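You operate a simulated robot arm through the tools that you are given. There is no shell and no other tool. Be economical: measure what you need, move in short steps, check, and stop when the job is done.

Carry out the task below with a simulated two-armed robot. There is one attempt and no reset: what you move stays moved.

Task
Grind pepper into the small dish and set it on the red placemat.
Fine: stand the pepper mill in the dish, hold it steady with the other hand, then put it back. Set down upright: pepper mill.

It is judged by the outcome, as a careful person would: the job done as asked, and still so three seconds after it is handed in. It fails if anything else is knocked over, pushed out of place, dropped, spilled or broken.

Robot
Two 7-joint arms with two-finger parallel grippers on one trunk, on a base that drives. Base frame: it is fixed to the floor where the robot stands at the start and does not move with it; the origin is under the middle of the robot, x ahead of it, y to its left, z up; the surface under the hand at the start is at about z = 0.75. Readings come in m, rad, newtons and seconds.
The left shoulder is at the start at [0.06, 0.143, 0.951], the right one opposite. With the tool pointing down near the work surface each hand reaches from about 0.32 to 0.74 m from the robot's upright axis, wherever it stands, measured 20 degrees to its own side. Places, roughly: pepper mill top [0.7, 0, 1]; red placemat [0.5, 0.3, 0.8]; small dish [0.5, 0, 0.8]. Payload 1.57 kg a hand.
Tool frame (each hand has its own): the origin (TCP) lies between the finger pads and is the grasp point; the fingertips stand 0.03 m ahead of it; z points along the fingers, y is the line along which they close. Largest opening 0.11 m; finger width 0.024, thickness 0.012; the body of the gripper, 0.048 by 0.112 m, starts 0.078 m behind the TCP.
Orientation is that of the tool frame in the base frame, as a unit quaternion [w, x, y, z]. With the fingers straight down and closing along the base's y, the tool's x points along the base's -x, its y along +y and its z along -z.

Tools
- The arms move only by the tool play_rows. It takes "left_series", "right_series" or both (then of equal length, played together; a hand with none holds still); each is a list of rows, each a list of 7 numbers: the shift along the tool's x, y, z in units of 150 mm (1.0 is 150 mm), then the turn, a rotation vector about the tool's x, y, z in units of 45 degrees (1.0 is 45 degrees), then the finger opening in m, from 0 to 0.11. In form: [[x, y, z, rx, ry, rz, gripper], ...]. A call has 1 to 20 rows; each row is the pose to reach, as a shift and turn from the pose commanded when the call began, along the tool's axes at that moment. A call with a number of a shift or a turn outside -1 to 1 is refused whole. Each row takes 0.2 s and may step no farther than 0.05 m and 0.15 rad from the row before; otherwise, or with a gripper value out of range, the whole call is refused. Where a pose cannot be reached the arm comes as near as it can. A force on the tool above 40 N (or 10 N above the force at the start of the call, whichever is more), or a blocked arm, ends the call early, and 0.2 s more pass. Each finger travels about 0.045 m/s and halts on what it meets, pressing with about 32 N; the grip force reading is that of the motor and also rises with nothing between the fingers. The clock runs only during rows and for 0.2 s after the last one: add rows that repeat a pose to give the fingers time. It gives the time, the measured TCP pose, the force on the tool (base axes), the opening and the grip force at its end, in the units of the frame above (readings bear some noise), with the torque about the TCP (base axes, N m) and any sound that the robot's microphone picked up.
- Cameras (640 x 400 px; columns grow to the right, rows downward): "scene" is now at [0.0425, 0.0046, 1.5552]; the picture's right is [0.07, -1.00, 0.00], its down [-0.81, -0.05, -0.59] and it looks along [0.59, 0.04, -0.81] (base axes); focal length 262 px, centre (320, 200). "left" rides on the left gripper at [0.07, -0.016, -0.141] in its tool frame; the picture's right is [0.23, 0.97, 0.00], its down [-0.86, 0.20, -0.48] and it looks along [-0.47, 0.11, 0.88] (tool axes); focal length 222 px, centre (320, 200). "right" rides on the right gripper at [0.07, 0.016, -0.141] in its tool frame; the picture's right is [-0.23, 0.97, 0.00], its down [-0.85, -0.20, -0.48] and it looks along [-0.47, -0.11, 0.88] (tool axes); focal length 222 px, centre (320, 200). There is no depth. A picture from a camera that has moved, and an enlarged one, comes with that camera's place and axes in the base frame and with its lens.
- camera(camera): a new picture of that camera. No time passes.
- slide_trunk(by): slides the trunk up (or, below 0, down) by that many m; the arms and the scene camera ride with it, the base frame stays. It gives what a move gives, with no picture.
- base_move(legs): drives the robot by 1 to 6 legs, each [ahead, left, turn to the left] in m, m and rad, along the robot's own axes; the way and the turn of a leg run together, so that a leg with both is an arc; at most 1.5 m and 3.142 rad a leg. The arms and the cameras ride along, it lands a little off, and it stops where it bumps. It gives what a move gives.
- pan_tilt(pan, tilt): turns the head with the scene camera to pan (to the left, within 1.501 rad either way) and tilt (down, from -0.506 to 1.204), counted from straight ahead of the robot. It gives what a move gives.
- enlarge(camera, box): a new picture of the part [left, top, right, bottom] of that camera's present view, enlarged. No time passes.
- hand_in(): hands the job in; it is judged then, once.

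Work in short steps. Places have to be worked out from the pictures, the camera data and where the tool is seen: move nearer, look again, correct. Check each grasp and each placing, and mend what went wrong. You have 120 turns and 92 pictures in all, those below and enlarged ones among them. Open the grippers and draw the arms clear of the work before you hand the job in, unless the task says otherwise; then end with one line.

The tools are called after "Request:" as name(argument=value, ...) on one line, values as JSON. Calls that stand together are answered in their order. play_rows: Moves the arms, as the interface text tells. Its arguments: {"type":"object","properties":{"left_series":{"type":"array","items":{"type":"array","items":{"type":"number"}}},"right_series":{"type":"array","items":{"type":"array","items":{"type":"number"}}}},"required":[]} The other tools are called the same way: slide_trunk (by) slides the trunk up or down; base_move (legs) drives the base; pan_tilt (pan, tilt) turns the head that bears the scene camera; camera (camera) takes a picture; enlarge (camera, box) takes an enlarged picture of a part of a camera's view; hand_in () hands the job in.

At the start:

```text
clock: 0.0
left_ee_pos: [0.4528, 0.2491, 1.1201]
left_orientation: [0.0, 0.0, 1.0, 0.001]
left_contact_force: [0.7, 0.5, -0.5]
left_torque: [0.01, 0.01, 0.0]
left_opening: 0.1101
left_grip_force: 0.0
right_ee_pos: [0.423, -0.1833, 1.1471]
right_orientation: [0.0, 0.0, 1.0, 0.001]
right_contact_force: [-0.1, 0.4, 0.7]
right_torque: [-0.02, -0.01, -0.02]
right_opening: 0.1098
right_grip_force: 0.1
trunk travel left (down, up): [-0.55, 0.04]
robot x, y, heading: [0.0024, -0.0007, 0.006]
head pan, tilt: [0.068, 0.942]
```

scene: 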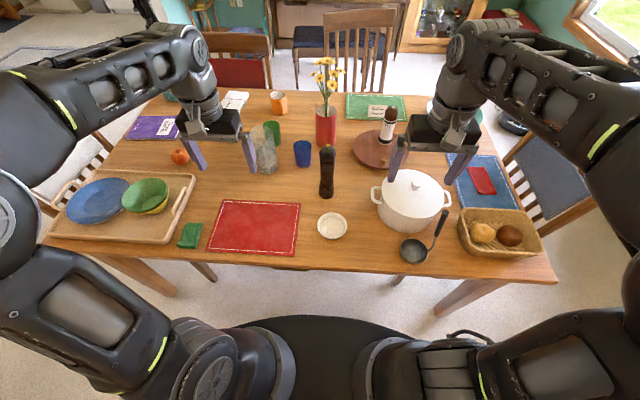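
right: 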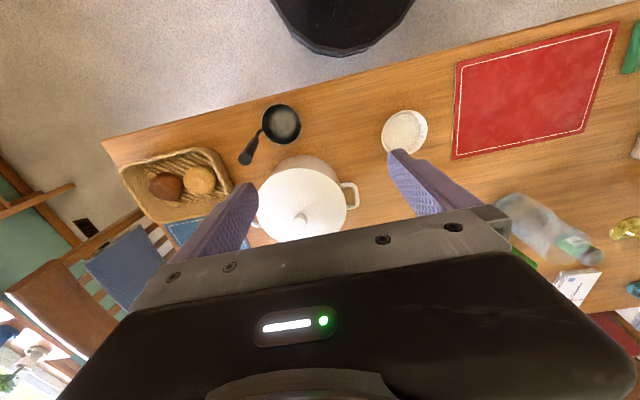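
left: 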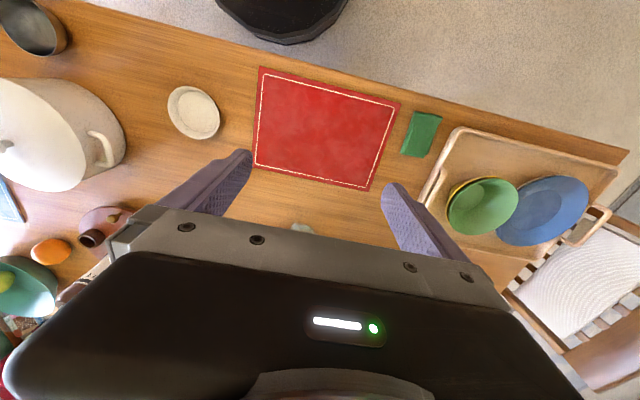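

I'll take an enlarged look at the mill and dish area to see how the mill is built.

Request:
enlarge(camera="scene", box=[270, 130, 390, 250])

Request:
enlarge(camera="scene", box=[160, 80, 480, 280])

```text
3.33 times, centred on (330, 190) of scene
camera zoom: at [0.0425, 0.0046, 1.5552], right [0.07, -1.0, 0.0], down [-0.81, -0.05, -0.59], along [0.59, 0.04, -0.81], focal length 872 px, centre (287, 233)
```

zoom: 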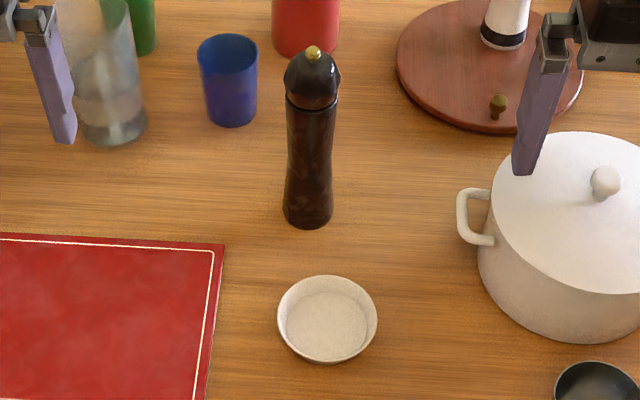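

```text
2.00 times, centred on (320, 180) of scene
camera zoom: at [0.0425, 0.0046, 1.5552], right [0.07, -1.0, 0.0], down [-0.81, -0.05, -0.59], along [0.59, 0.04, -0.81], focal length 523 px, centre (320, 240)
```

zoom: 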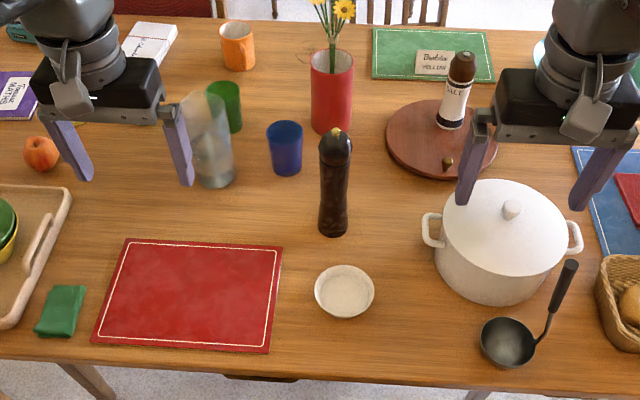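

The mill has a separate head (about z 0.925–0.967, x≈0.68, y≈0.02), and the dish is at about (0.506, -0.005). I bring the right hand partway toward the mill, keeping it high.

Request:
play_rows(right_series=[[-0.17, 0.186, 0.04, 0, 0, 0, 0.11], [-0.34, 0.372, 0.08, 0, 0, 0, 0.11], [-0.51, 0.558, 0.12, 0, 0, 0, 0.11], [-0.68, 0.744, 0.16, 0, 0, 0, 0.11], [-0.85, 0.93, 0.2, 0, 0, 0, 0.11], [-0.85, 0.93, 0.2, 0, 0, 0, 0.11]])

Request:
camera(camera="right")

Request:
camera(camera="scene")

```text
clock: 1.4
left_ee_pos: [0.4547, 0.2508, 1.1193]
left_orientation: [-0.001, 0.0, 1.0, 0.0]
left_contact_force: [0.1, 0.3, -0.6]
left_torque: [0.0, 0.0, 0.0]
left_opening: 0.1101
left_grip_force: 0.0
right_ee_pos: [0.5297, -0.075, 1.1014]
right_orientation: [0.0, 0.0, 1.0, 0.0]
right_contact_force: [0.2, -0.3, 0.4]
right_torque: [0.01, 0.0, 0.0]
right_opening: 0.1096
right_grip_force: 0.1
right hand out of reach, approached as far as the arm can: row 4, 5, 6
trunk travel left (down, up): [-0.55, 0.04]
robot x, y, heading: [0.002, 0.0019, 0.004]
head pan, tilt: [0.068, 0.942]
```

```text
86 pictures are left
camera right: at [0.459, -0.0578, 1.2432], right [0.23, 0.97, 0.0], down [0.86, -0.2, 0.48], along [0.47, -0.11, -0.88], focal length 222 px, centre (320, 200)
```

right: 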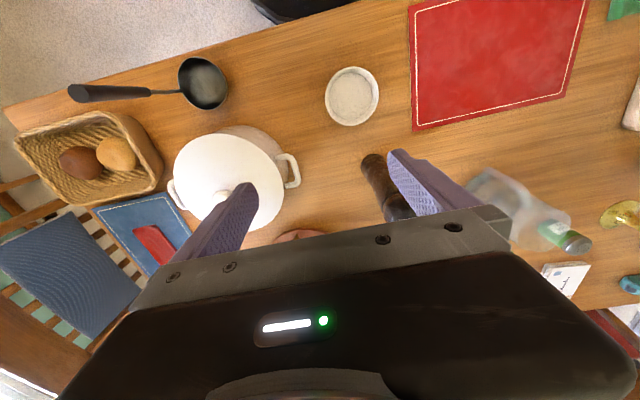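

```text
85 pictures are left
camera scene: at [0.044, 0.0053, 1.5552], right [0.07, -1.0, 0.0], down [-0.81, -0.05, -0.59], along [0.59, 0.04, -0.81], focal length 262 px, centre (320, 200)
```

scene: 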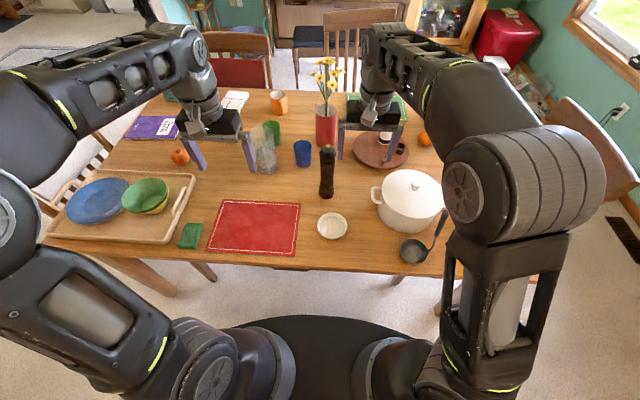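

At this height the right arm can't reach the mill. I drive the base 0.12 m ahead; the table edge is at about x=0.38 and the hands stay above everything.

Request:
base_move(legs=[[0.12, 0, 0]])

Request:
camera(camera="right")

Request:
camera(camera="scene")

```text
clock: 2.6
left_ee_pos: [0.5742, 0.2504, 1.1196]
left_orientation: [0.0, 0.001, 1.0, -0.001]
left_contact_force: [0.8, 0.9, -0.8]
left_torque: [-0.01, 0.03, -0.01]
left_opening: 0.1099
left_grip_force: 0.1
right_ee_pos: [0.6502, -0.0764, 1.101]
right_orientation: [-0.001, 0.0, 1.0, 0.0]
right_contact_force: [0.8, 0.3, -0.2]
right_torque: [0.0, 0.05, 0.03]
right_opening: 0.1101
right_grip_force: 0.0
trunk travel left (down, up): [-0.55, 0.04]
robot x, y, heading: [0.1212, -0.0011, -0.004]
head pan, tilt: [0.068, 0.942]
```

```text
84 pictures are left
camera right: at [0.5798, -0.0589, 1.2433], right [0.23, 0.97, 0.0], down [0.86, -0.2, 0.48], along [0.47, -0.11, -0.88], focal length 222 px, centre (320, 200)
```

right: 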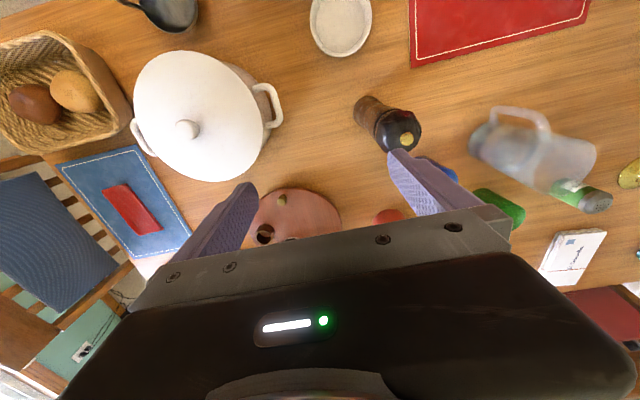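

```text
83 pictures are left
camera scene: at [0.1653, 0.0046, 1.5552], right [0.07, -1.0, 0.0], down [-0.81, -0.05, -0.59], along [0.58, 0.04, -0.81], focal length 262 px, centre (320, 200)
```

scene: 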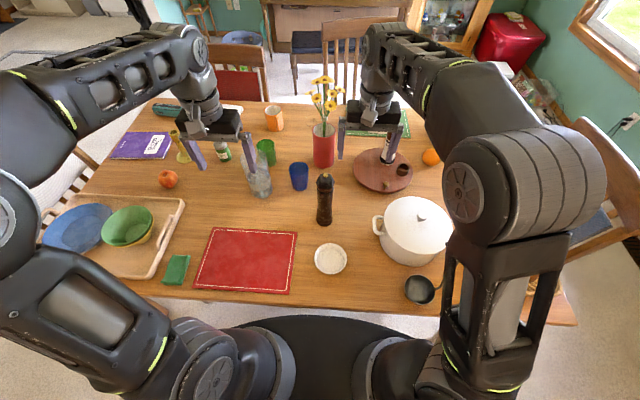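

Both views put the mill knob at about (0.670, 0.028, 0.97). I centre the right hand above it.

Request:
play_rows(right_series=[[-0.04, 0.23, 0.04, 0, 0, 0, 0.11], [-0.09, 0.46, 0.09, 0, 0, 0, 0.11], [-0.133, 0.69, 0.13, 0, 0, 0, 0.11], [-0.133, 0.69, 0.13, 0, 0, 0, 0.11]])

Request:
camera(camera="right")

```text
clock: 3.6
left_ee_pos: [0.5735, 0.2505, 1.121]
left_orientation: [0.0, 0.001, 1.0, 0.0]
left_contact_force: [0.0, 0.1, 0.6]
left_torque: [0.01, 0.0, 0.02]
left_opening: 0.1099
left_grip_force: 0.1
right_ee_pos: [0.6647, 0.0173, 1.0832]
right_orientation: [0.001, 0.0, 1.0, 0.001]
right_contact_force: [0.4, 0.2, 0.3]
right_torque: [0.03, 0.0, -0.01]
right_opening: 0.1102
right_grip_force: 0.0
right hand out of reach, approached as far as the arm can: row 3, 4
trunk travel left (down, up): [-0.55, 0.04]
robot x, y, heading: [0.1215, 0.0004, -0.006]
head pan, tilt: [0.068, 0.942]
```

```text
82 pictures are left
camera right: at [0.595, 0.0343, 1.2253], right [0.23, 0.97, 0.0], down [0.85, -0.2, 0.48], along [0.47, -0.11, -0.88], focal length 222 px, centre (320, 200)
```

right: 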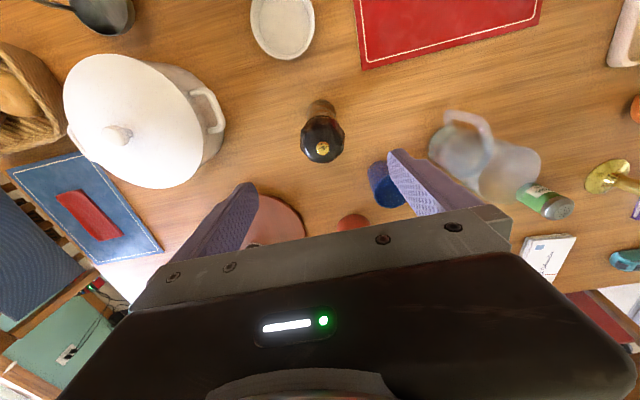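

The knob is now seen at about (0.666, 0.021), close to under the hand. I lower toward head height and then check.

Request:
play_rows(right_series=[[0, 0, 0.2, 0, 0, 0, 0.11], [0, 0, 0.4, 0, 0, 0, 0.11], [0, 0, 0.6, 0, 0, 0, 0.11], [0, 0, 0.6, 0, 0, 0, 0.11]])

Request:
camera(camera="right")

Request:
enlarge(camera="scene", box=[270, 120, 390, 240])

```text
clock: 4.6
left_ee_pos: [0.574, 0.2499, 1.121]
left_orientation: [0.0, 0.001, 1.0, 0.0]
left_contact_force: [-0.5, -0.1, 0.5]
left_torque: [-0.02, 0.02, 0.02]
left_opening: 0.1099
left_grip_force: 0.0
right_ee_pos: [0.6637, 0.017, 0.9935]
right_orientation: [0.0, 0.001, 1.0, 0.0]
right_contact_force: [0.4, 0.3, -0.3]
right_torque: [-0.02, -0.02, -0.01]
right_opening: 0.1101
right_grip_force: 0.1
trunk travel left (down, up): [-0.55, 0.04]
robot x, y, heading: [0.1194, 0.0, -0.006]
head pan, tilt: [0.068, 0.942]
```

```text
81 pictures are left
camera right: at [0.5939, 0.0326, 1.1354], right [0.23, 0.97, 0.0], down [0.85, -0.2, 0.48], along [0.47, -0.11, -0.88], focal length 222 px, centre (320, 200)
```

right: 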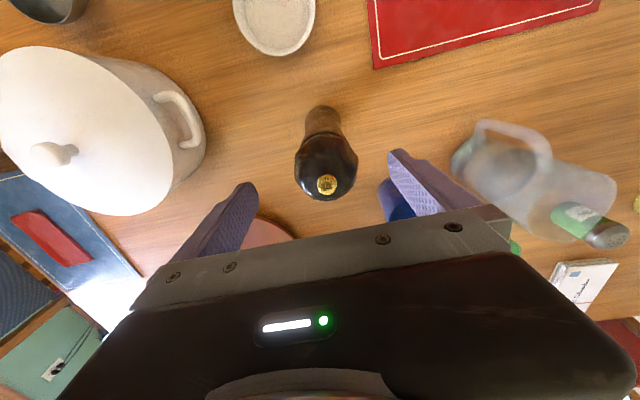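

```text
3.33 times, centred on (330, 180) of scene
camera zoom: at [0.1631, 0.0046, 1.5553], right [0.07, -1.0, 0.0], down [-0.81, -0.05, -0.59], along [0.59, 0.04, -0.81], focal length 872 px, centre (287, 267)
```

zoom: 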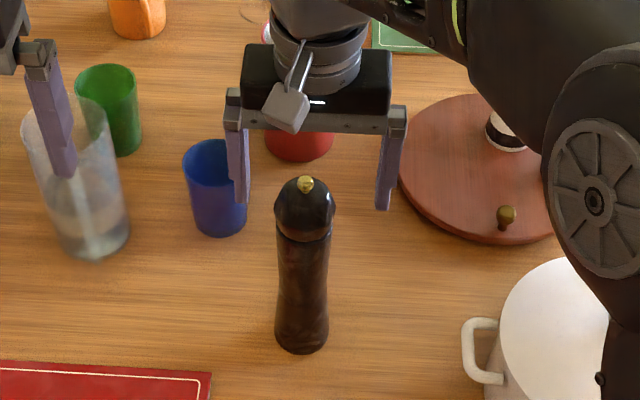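

Knob is at about (0.668, 0.021, 0.97). I lower to z≈0.942 around the head and then close slowly.

Request:
play_rows(right_series=[[-0.025, 0.027, 0.17, 0, 0, 0, 0.11], [-0.025, 0.027, 0.343, 0, 0, 0, 0.11], [-0.025, 0.027, 0.343, 0, 0, 0, 0.11]])

Request:
enlarge(camera="scene", box=[270, 120, 390, 240])

Request:
camera(camera="right")

```text
clock: 5.4
left_ee_pos: [0.5729, 0.2502, 1.1209]
left_orientation: [0.0, 0.0, 1.0, 0.001]
left_contact_force: [0.3, -0.3, 0.1]
left_torque: [0.0, -0.04, -0.02]
left_opening: 0.1098
left_grip_force: 0.0
right_ee_pos: [0.6702, 0.0193, 0.9426]
right_orientation: [-0.001, 0.0, 1.0, 0.001]
right_contact_force: [-0.1, 1.1, 0.0]
right_torque: [0.02, -0.01, -0.03]
right_opening: 0.11
right_grip_force: 0.0
trunk travel left (down, up): [-0.55, 0.04]
robot x, y, heading: [0.1217, 0.0035, 0.001]
head pan, tilt: [0.068, 0.942]
```

```text
3.33 times, centred on (330, 180) of scene
camera zoom: at [0.1632, 0.0046, 1.5552], right [0.07, -1.0, 0.0], down [-0.81, -0.05, -0.59], along [0.59, 0.04, -0.81], focal length 872 px, centre (287, 267)
```

zoom: 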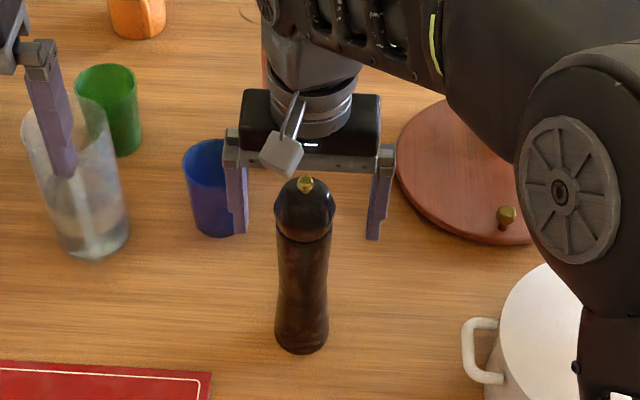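

```text
78 pictures are left
camera right: at [0.6, 0.0366, 1.0843], right [0.23, 0.97, 0.0], down [0.85, -0.2, 0.48], along [0.47, -0.11, -0.88], focal length 222 px, centre (320, 200)
```

right: 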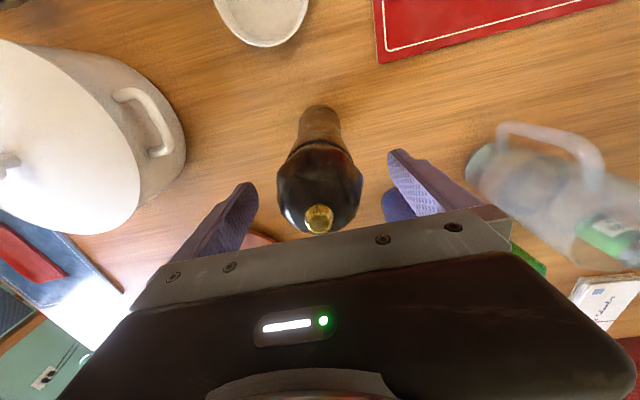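

Combining the views, the head spans about z 0.941–0.975 at x≈0.667, a little higher than I first judged. I raise 12 mm, trim x, and close on the head.

Request:
play_rows(right_series=[[0.02, 0.01, -0.08, 0, 0, 0, 0.11], [0.02, 0.01, -0.08, 0, 0, 0, 0.09], [0.02, 0.01, -0.08, 0, 0, 0, 0.075], [0.02, 0.01, -0.08, 0, 0, 0, 0.06], [0.02, 0.01, -0.08, 0, 0, 0, 0.045], [0.02, 0.01, -0.08, 0, 0, 0, 0.03], [0.02, 0.01, -0.08, 0, 0, 0, 0.02], [0.02, 0.01, -0.08, 0, 0, 0, 0.02]])

Request:
enlarge(camera="scene", box=[270, 120, 390, 240])

Request:
camera(camera="right")

```text
clock: 7.2
left_ee_pos: [0.5742, 0.2491, 1.12]
left_orientation: [0.001, 0.002, 1.0, -0.001]
left_contact_force: [-0.1, 0.4, -1.1]
left_torque: [0.02, -0.02, 0.0]
left_opening: 0.1099
left_grip_force: 0.0
right_ee_pos: [0.667, 0.0207, 0.9536]
right_orientation: [0.0, 0.0, 1.0, 0.001]
right_contact_force: [0.2, 1.2, 0.3]
right_torque: [0.02, -0.01, 0.03]
right_opening: 0.0529
right_grip_force: 31.9
trunk travel left (down, up): [-0.55, 0.04]
robot x, y, heading: [0.1196, -0.0004, -0.003]
head pan, tilt: [0.068, 0.942]
```

```text
3.33 times, centred on (330, 180) of scene
camera zoom: at [0.1633, 0.0047, 1.5552], right [0.07, -1.0, 0.0], down [-0.81, -0.05, -0.59], along [0.59, 0.04, -0.81], focal length 872 px, centre (287, 267)
```

zoom: 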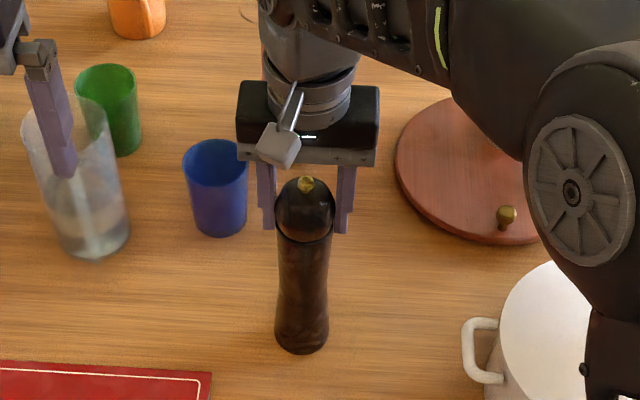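

```text
76 pictures are left
camera right: at [0.5969, 0.0383, 1.096], right [0.23, 0.97, 0.0], down [0.85, -0.2, 0.48], along [0.47, -0.11, -0.88], focal length 222 px, centre (320, 200)
```

right: 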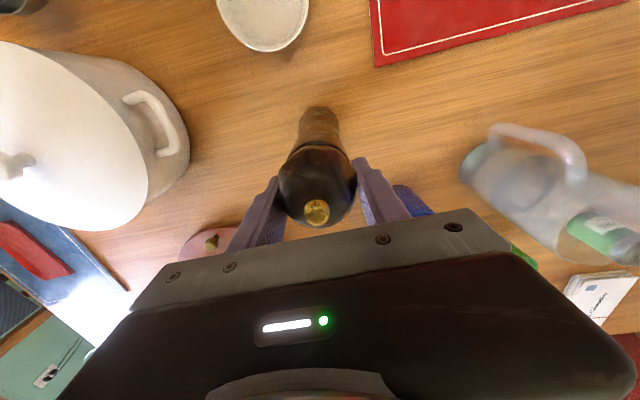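

The head is held, opening 0.053, grip 32 N. I lift 6 cm and check; the place to return to is TCP (0.667, 0.021, 0.954).

Request:
play_rows(right_series=[[0, 0, -0.1, 0, 0, 0, 0.02], [0, 0, -0.2, 0, 0, 0, 0.02], [0, 0, -0.3, 0, 0, 0, 0.02], [0, 0, -0.4, 0, 0, 0, 0.02], [0, 0, -0.4, 0, 0, 0, 0.02]])

Request:
camera(camera="scene")

Request:
camera(camera="right")

```text
clock: 8.4
left_ee_pos: [0.5741, 0.2495, 1.1215]
left_orientation: [0.001, 0.001, 1.0, 0.001]
left_contact_force: [-0.5, 0.5, 0.3]
left_torque: [0.02, 0.03, -0.01]
left_opening: 0.1099
left_grip_force: 0.0
right_ee_pos: [0.6688, 0.0233, 1.013]
right_orientation: [0.0, 0.0, 1.0, 0.0]
right_contact_force: [0.1, 0.5, -3.4]
right_torque: [-0.01, 0.01, 0.02]
right_opening: 0.0526
right_grip_force: 32.3
trunk travel left (down, up): [-0.55, 0.04]
robot x, y, heading: [0.1175, 0.0001, -0.004]
head pan, tilt: [0.068, 0.942]
```

```text
75 pictures are left
camera scene: at [0.1637, 0.0047, 1.5552], right [0.07, -1.0, 0.0], down [-0.81, -0.05, -0.59], along [0.59, 0.04, -0.81], focal length 262 px, centre (320, 200)
```

scene: 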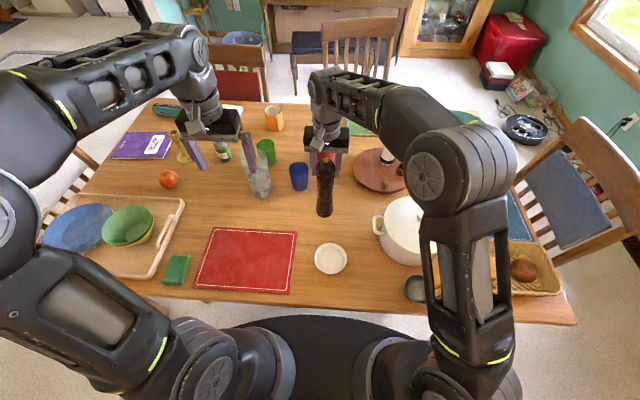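

```text
74 pictures are left
camera right: at [0.5967, 0.0391, 1.1555], right [0.23, 0.97, 0.0], down [0.85, -0.2, 0.48], along [0.47, -0.11, -0.88], focal length 222 px, centre (320, 200)
```

right: 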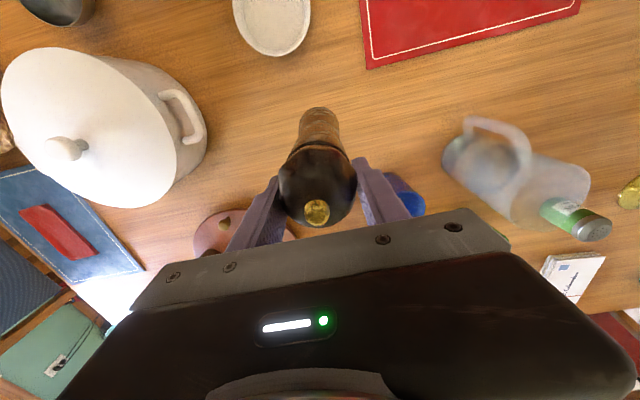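

The mill hangs upright in the hand. I look closer at the dish to fix its centre.

Request:
enlarge(camera="scene", box=[290, 220, 370, 300])

Request:
enlarge(camera="scene", box=[180, 210, 340, 310])

```text
5.00 times, centred on (330, 260) of scene
camera zoom: at [0.1637, 0.0047, 1.5552], right [0.07, -1.0, 0.0], down [-0.81, -0.05, -0.59], along [0.59, 0.04, -0.81], focal length 1308 px, centre (270, -100)
```

zoom: 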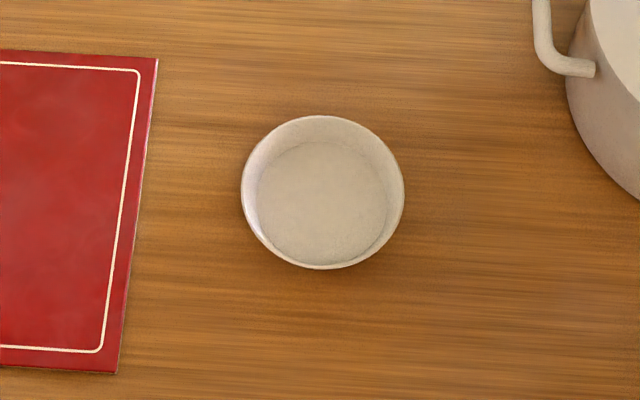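

```text
4.00 times, centred on (260, 260) of scene
camera zoom: at [0.1637, 0.0047, 1.5552], right [0.07, -1.0, 0.0], down [-0.81, -0.05, -0.59], along [0.59, 0.04, -0.81], focal length 1046 px, centre (560, -40)
```

zoom: 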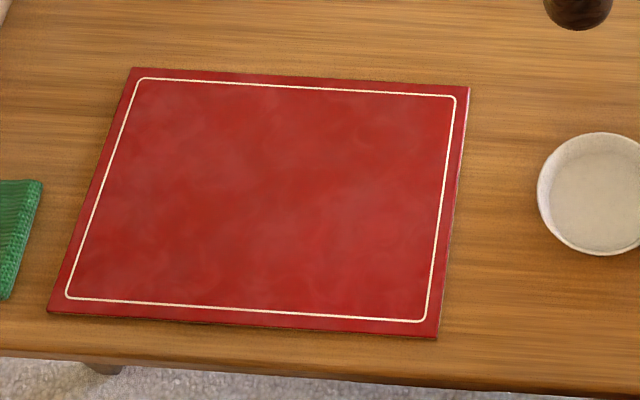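

Dish centre is about (0.506, -0.006), rim z≈0.775, floor about 84 mm wide. I carry the mill over it with the base about 3 cm above the rim.

Request:
play_rows(right_series=[[0.2, -0.04, 0, 0, 0, 0, 0.02], [0.4, -0.08, 0, 0, 0, 0, 0.02], [0.6, -0.12, 0, 0, 0, 0, 0.02], [0.8, -0.16, 0, 0, 0, 0, 0.02], [1.0, -0.19, 0, 0, 0, 0, 0.02], [1.0, -0.19, 0, 0, 0, 0, 0.02]])

Request:
enlarge(camera="scene", box=[240, 140, 440, 300])

Request:
camera(camera="left")

```text
clock: 9.8
left_ee_pos: [0.5739, 0.2503, 1.121]
left_orientation: [0.0, 0.001, 1.0, 0.0]
left_contact_force: [0.5, 0.2, 0.2]
left_torque: [0.01, -0.06, -0.03]
left_opening: 0.1101
left_grip_force: 0.1
right_ee_pos: [0.5186, -0.0061, 1.0156]
right_orientation: [0.0, 0.0, 1.0, 0.001]
right_contact_force: [-0.1, -0.5, -2.1]
right_torque: [0.01, -0.01, 0.03]
right_opening: 0.0527
right_grip_force: 32.6
trunk travel left (down, up): [-0.55, 0.04]
robot x, y, heading: [0.1205, 0.0028, -0.004]
head pan, tilt: [0.068, 0.942]
```

```text
2.50 times, centred on (340, 220) of scene
camera zoom: at [0.164, 0.0048, 1.5552], right [0.07, -1.0, 0.0], down [-0.81, -0.05, -0.59], along [0.59, 0.04, -0.81], focal length 654 px, centre (270, 150)
```

zoom: 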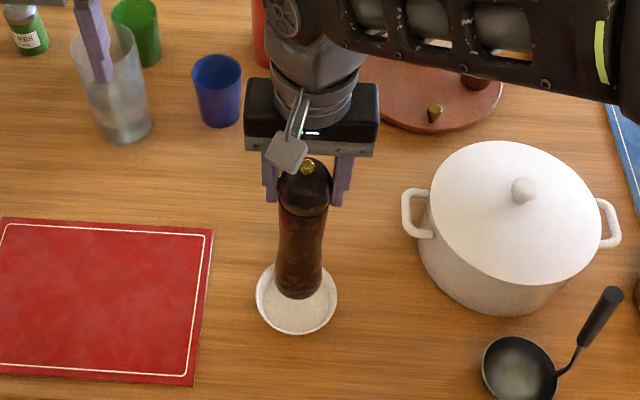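

```text
70 pictures are left
camera left: at [0.5054, 0.2343, 1.2623], right [-0.23, 0.97, 0.0], down [0.86, 0.2, 0.48], along [0.47, 0.11, -0.88], focal length 222 px, centre (320, 200)
```

left: 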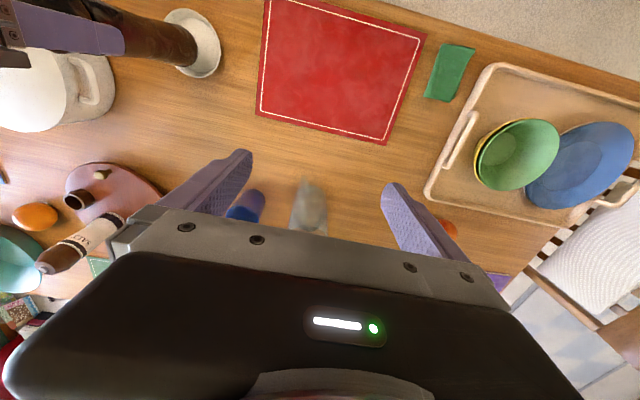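

The mill base reads about (0.515, -0.005), so I shift 10 mm back toward me and lower gently into the dish.

Request:
play_rows(right_series=[[0.075, 0, 0, 0, 0, 0, 0.02], [0.075, 0, 0.1, 0, 0, 0, 0.02], [0.075, 0, 0.2, 0, 0, 0, 0.02], [0.075, 0, 0.28, 0, 0, 0, 0.02], [0.075, 0, 0.32, 0, 0, 0, 0.02], [0.075, 0, 0.32, 0, 0, 0, 0.02]])

Request:
enlarge(camera="scene", box=[270, 170, 390, 290])

Request:
enlarge(camera="left", box=[0, 0, 320, 200])

```text
clock: 11.2
left_ee_pos: [0.5739, 0.2497, 1.121]
left_orientation: [0.0, 0.001, 1.0, 0.0]
left_contact_force: [0.7, 0.4, 0.7]
left_torque: [0.0, 0.02, 0.02]
left_opening: 0.11
left_grip_force: 0.0
right_ee_pos: [0.5062, -0.0061, 0.9654]
right_orientation: [0.0, 0.0, 1.0, 0.0]
right_contact_force: [0.5, -0.8, -2.5]
right_torque: [-0.03, -0.02, 0.0]
right_opening: 0.0527
right_grip_force: 32.3
trunk travel left (down, up): [-0.55, 0.04]
robot x, y, heading: [0.1231, 0.0028, -0.002]
head pan, tilt: [0.068, 0.942]
```

```text
3.33 times, centred on (330, 230) of scene
camera zoom: at [0.1635, 0.0046, 1.5552], right [0.07, -1.0, 0.0], down [-0.81, -0.05, -0.59], along [0.59, 0.04, -0.81], focal length 872 px, centre (287, 100)
```

zoom: 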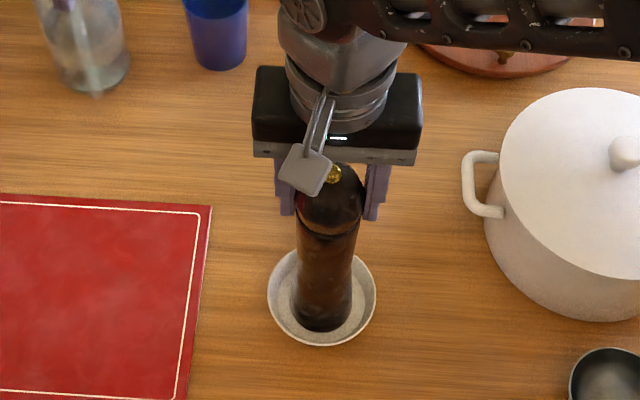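

```text
2.00 times, centred on (160, 100) of left
camera zoom: at [0.5049, 0.2341, 1.2625], right [-0.23, 0.97, 0.0], down [0.86, 0.2, 0.48], along [0.47, 0.11, -0.88], focal length 444 px, centre (640, 400)
```

zoom: 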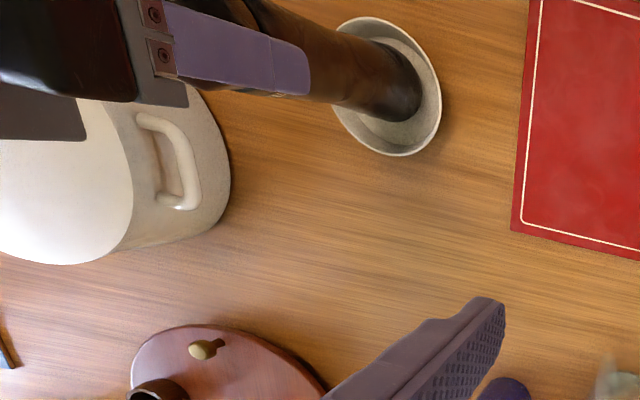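

Mill is inside the dish, centred; no contact yet (still carrying −2.5 N). I lower in 2 mm steps to touch down.

Request:
play_rows(right_series=[[0, 0, 0.013, 0, 0, 0, 0.02], [0, 0, 0.026, 0, 0, 0, 0.02], [0, 0, 0.033, 0, 0, 0, 0.02], [0, 0, 0.033, 0, 0, 0, 0.02]])

```text
clock: 12.2
left_ee_pos: [0.5734, 0.2493, 1.1206]
left_orientation: [0.001, 0.001, 1.0, 0.0]
left_contact_force: [0.0, -0.3, 0.1]
left_torque: [-0.01, 0.03, 0.01]
left_opening: 0.1101
left_grip_force: 0.0
right_ee_pos: [0.5053, -0.0053, 0.9611]
right_orientation: [0.001, 0.0, 1.0, 0.0]
right_contact_force: [0.7, -0.3, -2.0]
right_torque: [-0.01, 0.0, 0.03]
right_opening: 0.0529
right_grip_force: 32.1
trunk travel left (down, up): [-0.55, 0.04]
robot x, y, heading: [0.1205, 0.0013, -0.001]
head pan, tilt: [0.068, 0.942]
```

Request:
play_rows(right_series=[[0, 0, 0.01, 0, 0, 0, 0.02], [0, 0, 0.02, 0, 0, 0, 0.02], [0, 0, 0.02, 0, 0, 0, 0.02]])

```text
clock: 13.0
left_ee_pos: [0.5725, 0.2489, 1.1205]
left_orientation: [0.0, 0.002, 1.0, 0.0]
left_contact_force: [0.7, 0.9, -0.1]
left_torque: [-0.02, 0.03, 0.0]
left_opening: 0.11
left_grip_force: 0.0
right_ee_pos: [0.5055, -0.007, 0.9595]
right_orientation: [0.0, 0.0, 1.0, 0.0]
right_contact_force: [-0.3, -0.4, 5.2]
right_torque: [-0.07, 0.08, -0.01]
right_opening: 0.053
right_grip_force: 32.1
trunk travel left (down, up): [-0.55, 0.04]
robot x, y, heading: [0.1219, 0.0015, 0.003]
head pan, tilt: [0.068, 0.942]
```

Touchdown felt (+5 N), so the mill stands in the dish while the right hand holds its head. Next I turn the left hand so it points sideways (-y), camera on top, to steady the mill's body.

Request:
play_rows(left_series=[[0, 0, 0, 0.096, 0.096, -0.096, 0.11], [0, 0, 0, 0.192, 0.192, -0.192, 0.11], [0, 0, 0, 0.289, 0.289, -0.289, 0.11], [0, 0, 0, 0.385, 0.385, -0.385, 0.11], [0, 0, 0, 0.481, 0.481, -0.481, 0.11], [0, 0, 0, 0.577, 0.577, -0.577, 0.11], [0, 0, 0, 0.674, 0.674, -0.674, 0.11], [0, 0, 0, 0.77, 0.77, -0.77, 0.11], [0, 0, 0, 0.77, 0.77, -0.77, 0.11]])

Request:
camera(camera="scene")

```text
clock: 15.0
left_ee_pos: [0.5586, 0.1641, 1.0533]
left_orientation: [-0.246, -0.28, 0.876, -0.305]
left_contact_force: [-0.6, 0.8, -0.1]
left_torque: [-0.01, -0.05, 0.06]
left_opening: 0.1101
left_grip_force: 0.0
left hand out of reach, approached as far as the arm can: row 1, 2, 3, 4, 5, 6, 7, 8, 9
right_ee_pos: [0.5042, -0.007, 0.9589]
right_orientation: [0.001, -0.001, 1.0, -0.001]
right_contact_force: [2.0, -1.7, 1.1]
right_torque: [-0.22, -0.45, 0.0]
right_opening: 0.0526
right_grip_force: 31.7
trunk travel left (down, up): [-0.55, 0.04]
robot x, y, heading: [0.121, -0.0033, -0.003]
head pan, tilt: [0.068, 0.942]
```

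```text
67 pictures are left
camera scene: at [0.1611, 0.0052, 1.5551], right [0.07, -1.0, 0.0], down [-0.81, -0.05, -0.59], along [0.59, 0.04, -0.81], focal length 262 px, centre (320, 200)
```

scene: 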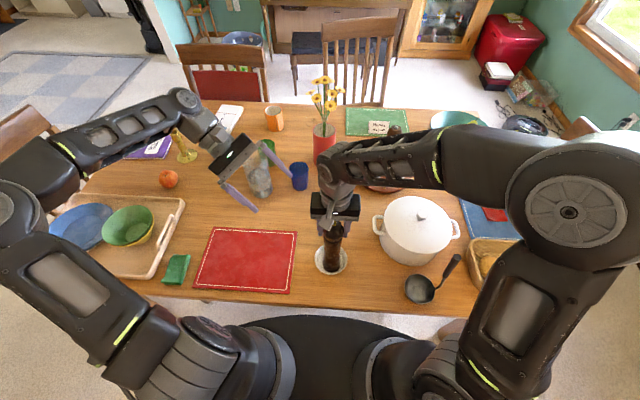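

The left arm couldn't rotate at that spot and drifted, but it's clear of things. I first move it back left and closer, to about (0.506, 0.27, 1.0), then finish the second half of the turn.

Request:
play_rows(left_series=[[-0.055, 0.205, -0.033, 0, 0, 0, 0.11], [-0.11, 0.41, -0.065, 0, 0, 0, 0.11], [-0.165, 0.615, -0.1, 0, 0, 0, 0.11], [-0.22, 0.82, -0.13, 0, 0, 0, 0.11], [-0.22, 0.82, -0.13, 0.096, 0.096, -0.096, 0.11], [-0.22, 0.82, -0.13, 0.192, 0.192, -0.192, 0.11], [-0.22, 0.82, -0.13, 0.289, 0.289, -0.289, 0.11], [-0.22, 0.82, -0.13, 0.385, 0.385, -0.385, 0.11], [-0.22, 0.82, -0.13, 0.481, 0.481, -0.481, 0.11], [-0.22, 0.82, -0.13, 0.577, 0.577, -0.577, 0.11], [-0.22, 0.82, -0.13, 0.674, 0.674, -0.674, 0.11], [-0.22, 0.82, -0.13, 0.77, 0.77, -0.77, 0.11], [-0.22, 0.82, -0.13, 0.77, 0.77, -0.77, 0.11]])

Request:
camera(camera="scene")

```text
clock: 17.8
left_ee_pos: [0.5457, 0.2809, 0.9957]
left_orientation: [-0.41, -0.508, 0.562, -0.508]
left_contact_force: [-0.1, 0.4, 0.4]
left_torque: [-0.03, -0.04, 0.01]
left_opening: 0.1098
left_grip_force: 0.0
left hand out of reach, approached as far as the arm can: row 2, 3, 4, 5, 6, 7, 8, 9, 10, 11, 12, 13
right_ee_pos: [0.505, -0.0066, 0.9585]
right_orientation: [0.0, 0.0, 1.0, 0.0]
right_contact_force: [-0.2, -0.5, -3.0]
right_torque: [-0.05, -0.01, -0.02]
right_opening: 0.0526
right_grip_force: 31.9
trunk travel left (down, up): [-0.55, 0.04]
robot x, y, heading: [0.1169, -0.003, 0.006]
head pan, tilt: [0.068, 0.942]
```

```text
66 pictures are left
camera scene: at [0.1626, 0.006, 1.5551], right [0.07, -1.0, 0.0], down [-0.81, -0.05, -0.59], along [0.59, 0.04, -0.81], focal length 262 px, centre (320, 200)
```

scene: 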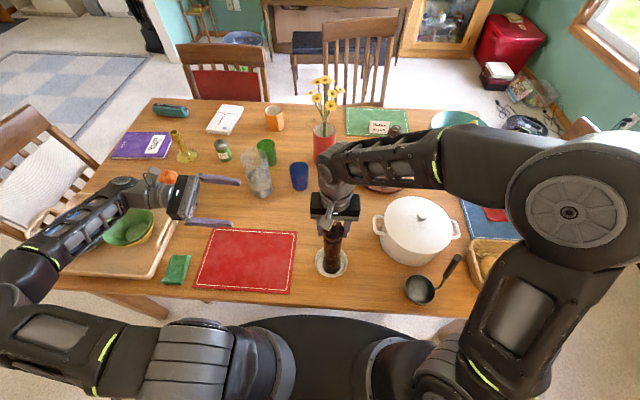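

The left hand is now near horizontal, pointing -y. I move it toward the mill at a safe height, also taking out about 9° of roll.

Request:
play_rows(left_series=[[0.02, 0.06, 0.2, 0, 0, -0.04, 0.11], [0.04, 0.12, 0.4, 0, 0, -0.08, 0.11], [0.06, 0.18, 0.6, 0, 0, -0.12, 0.11], [0.08, 0.24, 0.8, 0, 0, -0.16, 0.11], [0.09, 0.31, 0.99, 0, 0, -0.2, 0.11], [0.09, 0.31, 0.99, 0, 0, -0.2, 0.11]])

Request:
camera(camera="scene")

Request:
camera(camera="left")

```text
clock: 19.2
left_ee_pos: [0.5081, 0.133, 0.9765]
left_orientation: [0.449, 0.551, -0.52, 0.474]
left_contact_force: [-0.6, -0.9, 0.4]
left_torque: [0.01, -0.01, 0.01]
left_opening: 0.1101
left_grip_force: 0.1
right_ee_pos: [0.5049, -0.0065, 0.9582]
right_orientation: [0.0, 0.001, 1.0, 0.0]
right_contact_force: [0.6, 0.1, -3.1]
right_torque: [-0.03, -0.08, -0.01]
right_opening: 0.0527
right_grip_force: 32.1
trunk travel left (down, up): [-0.55, 0.04]
robot x, y, heading: [0.1226, -0.0026, 0.002]
head pan, tilt: [0.068, 0.942]
```

```text
65 pictures are left
camera scene: at [0.1634, 0.0049, 1.5552], right [0.07, -1.0, 0.0], down [-0.81, -0.05, -0.59], along [0.59, 0.04, -0.81], focal length 262 px, centre (320, 200)
```

scene: 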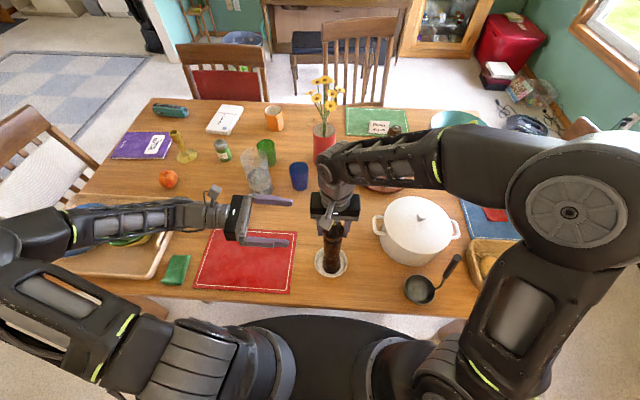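

```text
64 pictures are left
camera left: at [0.5176, 0.2639, 1.0676], right [-0.97, -0.09, 0.23], down [-0.23, 0.59, -0.77], along [-0.06, -0.8, -0.59], focal length 222 px, centre (320, 200)
```

left: 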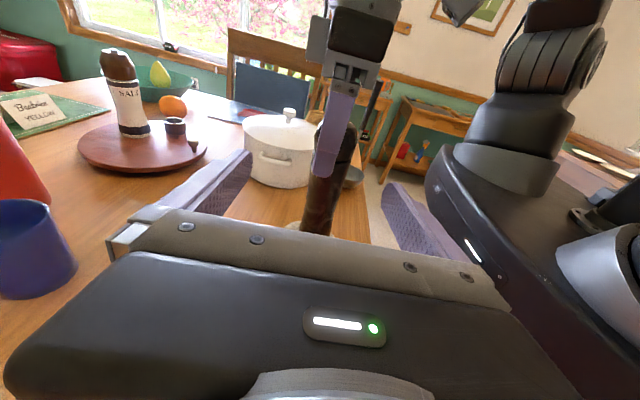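

The left hand is aligned (closing along x) and its forearm slopes up and away from the tray. I lower it to z≈0.893, under the right fingertips, while nudging the right hand 2 mm down to keep the mill seated.

Request:
play_rows(left_series=[[-0.14, 0.003, 0.025, 0, 0, 0, 0.11], [-0.28, 0.006, 0.05, 0, 0, 0, 0.11], [-0.42, 0.01, 0.075, 0, 0, 0, 0.11], [-0.55, 0.013, 0.1, 0, 0, 0, 0.11], [-0.55, 0.013, 0.1, 0, 0, 0, 0.11]], right_series=[[0, 0, 0, 0, 0, 0, 0.02], [0, 0, 0.005, 0, 0, 0, 0.02], [0, 0, 0.01, 0, 0, 0, 0.02], [0, 0, 0.015, 0, 0, 0, 0.02], [0, 0, 0.015, 0, 0, 0, 0.02]])

Request:
camera(camera="scene")

Request:
camera(camera="left")

```text
clock: 20.4
left_ee_pos: [0.5042, 0.1318, 0.8941]
left_orientation: [0.447, 0.551, -0.521, 0.474]
left_contact_force: [-0.2, 0.1, 0.7]
left_torque: [0.03, 0.02, 0.02]
left_opening: 0.11
left_grip_force: 0.0
right_ee_pos: [0.5035, -0.0058, 0.9582]
right_orientation: [0.002, 0.0, 1.0, 0.001]
right_contact_force: [-3.4, -0.5, 20.3]
right_torque: [-0.21, 0.3, 0.01]
right_opening: 0.0525
right_grip_force: 31.9
trunk travel left (down, up): [-0.55, 0.04]
robot x, y, heading: [0.1198, 0.0005, -0.002]
head pan, tilt: [0.068, 0.942]
```

```text
63 pictures are left
camera scene: at [0.1616, 0.0044, 1.5555], right [0.07, -1.0, 0.0], down [-0.81, -0.05, -0.59], along [0.59, 0.04, -0.81], focal length 262 px, centre (320, 200)
```

scene: 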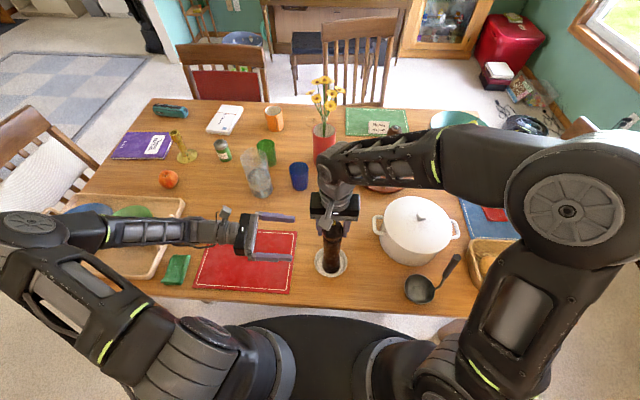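

```text
62 pictures are left
camera left: at [0.5148, 0.2621, 0.9842], right [-0.97, -0.09, 0.22], down [-0.23, 0.59, -0.77], along [-0.06, -0.8, -0.59], focal length 222 px, centre (320, 200)
```

left: 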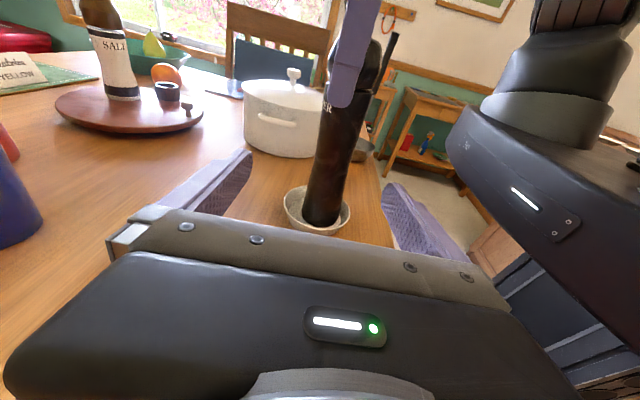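

The mill stands between the left fingers' line. I ease the right hand up 1 mm (20 N is more push than needed) and advance the left hand around the mill body.

Request:
play_rows(left_series=[[0.03, 0.009, 0.18, 0, 0, 0, 0.11], [0.054, 0.018, 0.36, 0, 0, 0, 0.11], [0.08, 0.027, 0.54, 0, 0, 0, 0.11], [0.107, 0.036, 0.72, 0, 0, 0, 0.11], [0.134, 0.045, 0.88, 0, 0, 0, 0.11], [0.134, 0.045, 0.88, 0, 0, 0, 0.11]], right_series=[[0, 0, -0.007, 0, 0, 0, 0.02], [0, 0, -0.007, 0, 0, 0, 0.02], [0, 0, -0.007, 0, 0, 0, 0.02], [0, 0, -0.007, 0, 0, 0, 0.02], [0, 0, -0.007, 0, 0, 0, 0.02], [0, 0, -0.007, 0, 0, 0, 0.02]])

Request:
camera(camera="scene")

Request:
camera(camera="left")

```text
clock: 21.8
left_ee_pos: [0.507, -0.0038, 0.8924]
left_orientation: [0.448, 0.551, -0.521, 0.474]
left_contact_force: [0.3, -0.9, 0.3]
left_torque: [0.0, 0.03, 0.01]
left_opening: 0.1101
left_grip_force: 0.1
right_ee_pos: [0.5064, -0.0058, 0.958]
right_orientation: [0.0, 0.001, 1.0, 0.0]
right_contact_force: [-0.2, -0.5, 15.1]
right_torque: [0.05, -0.31, 0.0]
right_opening: 0.0525
right_grip_force: 31.5
trunk travel left (down, up): [-0.55, 0.04]
robot x, y, heading: [0.1217, 0.0011, -0.005]
head pan, tilt: [0.068, 0.942]
```

```text
61 pictures are left
camera scene: at [0.1624, 0.0047, 1.5553], right [0.07, -1.0, 0.0], down [-0.81, -0.05, -0.59], along [0.59, 0.04, -0.81], focal length 262 px, centre (320, 200)
```

scene: 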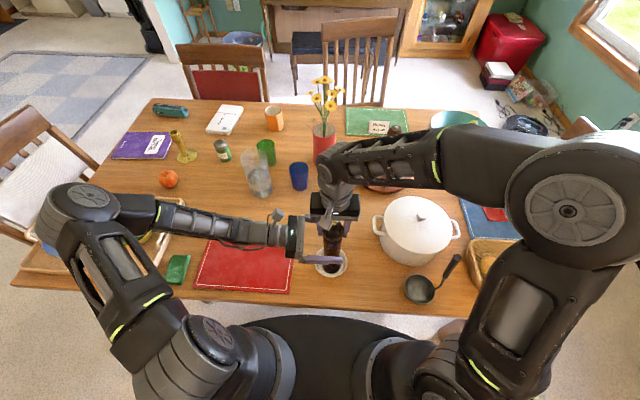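

```text
60 pictures are left
camera left: at [0.517, 0.1269, 0.9832], right [-0.97, -0.09, 0.22], down [-0.23, 0.59, -0.77], along [-0.06, -0.8, -0.59], focal length 222 px, centre (320, 200)
```

left: 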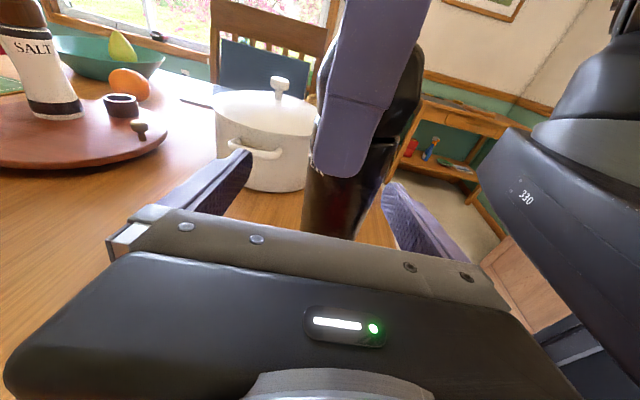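

The mill body appears about 8–10 mm nearer the robot than the left hand's centre. I shift the left hand 9 mm in -x and part-close to 0.07 to check centring.

Request:
play_rows(left_series=[[0, 0.06, 0, 0, 0, 0, 0.1], [0, 0.06, 0, 0, 0, 0, 0.085], [0, 0.06, 0, 0, 0, 0, 0.072], [0, 0.06, 0, 0, 0, 0, 0.072], [0, 0.06, 0, 0, 0, 0, 0.072]])

Request:
camera(camera="left")

Request:
enlarge(camera="scene", box=[270, 180, 390, 300])

```text
clock: 23.0
left_ee_pos: [0.4977, -0.0031, 0.8929]
left_orientation: [0.448, 0.551, -0.521, 0.473]
left_contact_force: [-0.6, 0.6, 0.4]
left_torque: [0.01, 0.02, -0.03]
left_opening: 0.0722
left_grip_force: 0.1
right_ee_pos: [0.5054, -0.0066, 0.9571]
right_orientation: [0.001, 0.0, 1.0, 0.0]
right_contact_force: [-1.3, -0.4, 14.2]
right_torque: [-0.01, -0.1, -0.02]
right_opening: 0.0526
right_grip_force: 31.7
trunk travel left (down, up): [-0.55, 0.04]
robot x, y, heading: [0.1193, -0.0023, 0.003]
head pan, tilt: [0.068, 0.942]
```

```text
59 pictures are left
camera left: at [0.5079, 0.127, 0.9837], right [-0.97, -0.09, 0.22], down [-0.23, 0.59, -0.77], along [-0.06, -0.8, -0.59], focal length 222 px, centre (320, 200)
```

left: 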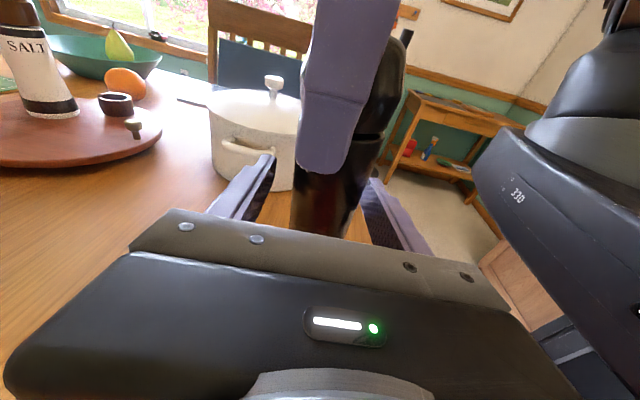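

```text
3.33 times, centred on (330, 240) of scene
camera zoom: at [0.1623, 0.0046, 1.5553], right [0.07, -1.0, 0.0], down [-0.81, -0.05, -0.59], along [0.59, 0.04, -0.81], focal length 872 px, centre (287, 67)
```

zoom: 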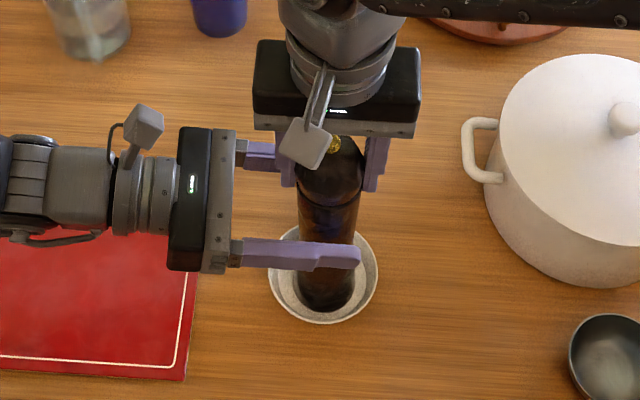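

The mill is now centred between the left fingers. I close the left hand to hold the body steady.

Request:
play_rows(left_series=[[0, 0.0, 0, 0, 0, 0, 0.062], [0, 0.0, 0, 0, 0, 0, 0.056], [0, 0, 0, 0, 0, 0, 0.05], [0, 0, 0, 0, 0, 0, 0.044], [0, 0, 0, 0, 0, 0, 0.038], [0, 0, 0, 0, 0, 0, 0.03], [0, 0, 0, 0, 0, 0, 0.03]])

Request:
enlarge(camera="scene", box=[270, 180, 390, 300])

```text
clock: 24.6
left_ee_pos: [0.4983, -0.0032, 0.8923]
left_orientation: [0.448, 0.551, -0.522, 0.472]
left_contact_force: [-11.7, -1.7, -1.9]
left_torque: [0.09, -0.12, -0.03]
left_opening: 0.0501
left_grip_force: 30.6
right_ee_pos: [0.5067, -0.0065, 0.9576]
right_orientation: [0.0, 0.0, 1.0, 0.001]
right_contact_force: [11.3, -0.1, 1.8]
right_torque: [0.0, -0.57, -0.02]
right_opening: 0.0524
right_grip_force: 32.0
trunk travel left (down, up): [-0.55, 0.04]
robot x, y, heading: [0.1249, -0.0022, -0.001]
head pan, tilt: [0.068, 0.942]
```

```text
3.33 times, centred on (330, 240) of scene
camera zoom: at [0.1635, 0.0046, 1.5552], right [0.07, -1.0, 0.0], down [-0.81, -0.05, -0.59], along [0.59, 0.04, -0.81], focal length 872 px, centre (287, 67)
```

zoom: 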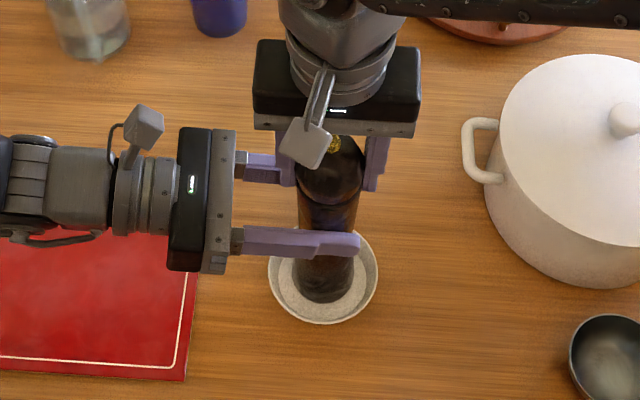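

The hands push against each other by 11 N along x: the left grip sits a few mm too far in +x and has tipped the mill slightly. I shift the left hand 5 mm in -x while gripping to straighten it.

Request:
play_rows(left_series=[[0, 0.015, 0, 0, 0, 0, 0.03], [0, 0.033, 0, 0, 0, 0, 0.03], [0, 0.033, 0, 0, 0, 0, 0.03]])

Request:
enlarge(camera="scene", box=[270, 180, 390, 300])

```text
clock: 25.4
left_ee_pos: [0.4965, -0.0033, 0.8921]
left_orientation: [0.447, 0.553, -0.52, 0.473]
left_contact_force: [12.9, -1.6, -8.4]
left_torque: [-0.04, 1.21, 0.08]
left_opening: 0.0498
left_grip_force: 31.8
right_ee_pos: [0.5041, -0.0072, 0.9568]
right_orientation: [-0.003, 0.0, 1.0, 0.0]
right_contact_force: [-13.4, 2.1, 8.9]
right_torque: [0.2, -0.31, 0.0]
right_opening: 0.0523
right_grip_force: 31.9
trunk travel left (down, up): [-0.55, 0.04]
robot x, y, heading: [0.1172, -0.0002, -0.005]
head pan, tilt: [0.068, 0.942]
```

```text
3.33 times, centred on (330, 240) of scene
camera zoom: at [0.1635, 0.0046, 1.5552], right [0.07, -1.0, 0.0], down [-0.81, -0.05, -0.59], along [0.59, 0.04, -0.81], focal length 872 px, centre (287, 67)
```

zoom: 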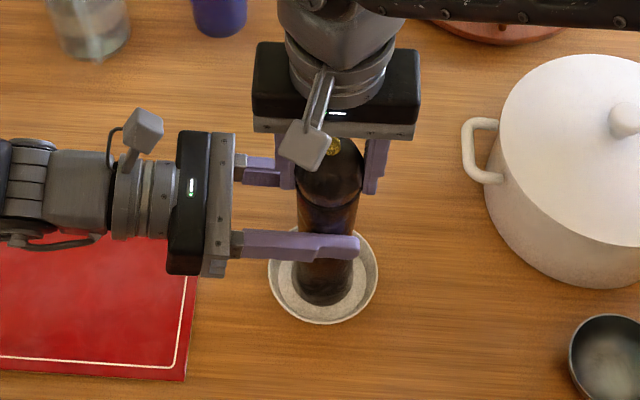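

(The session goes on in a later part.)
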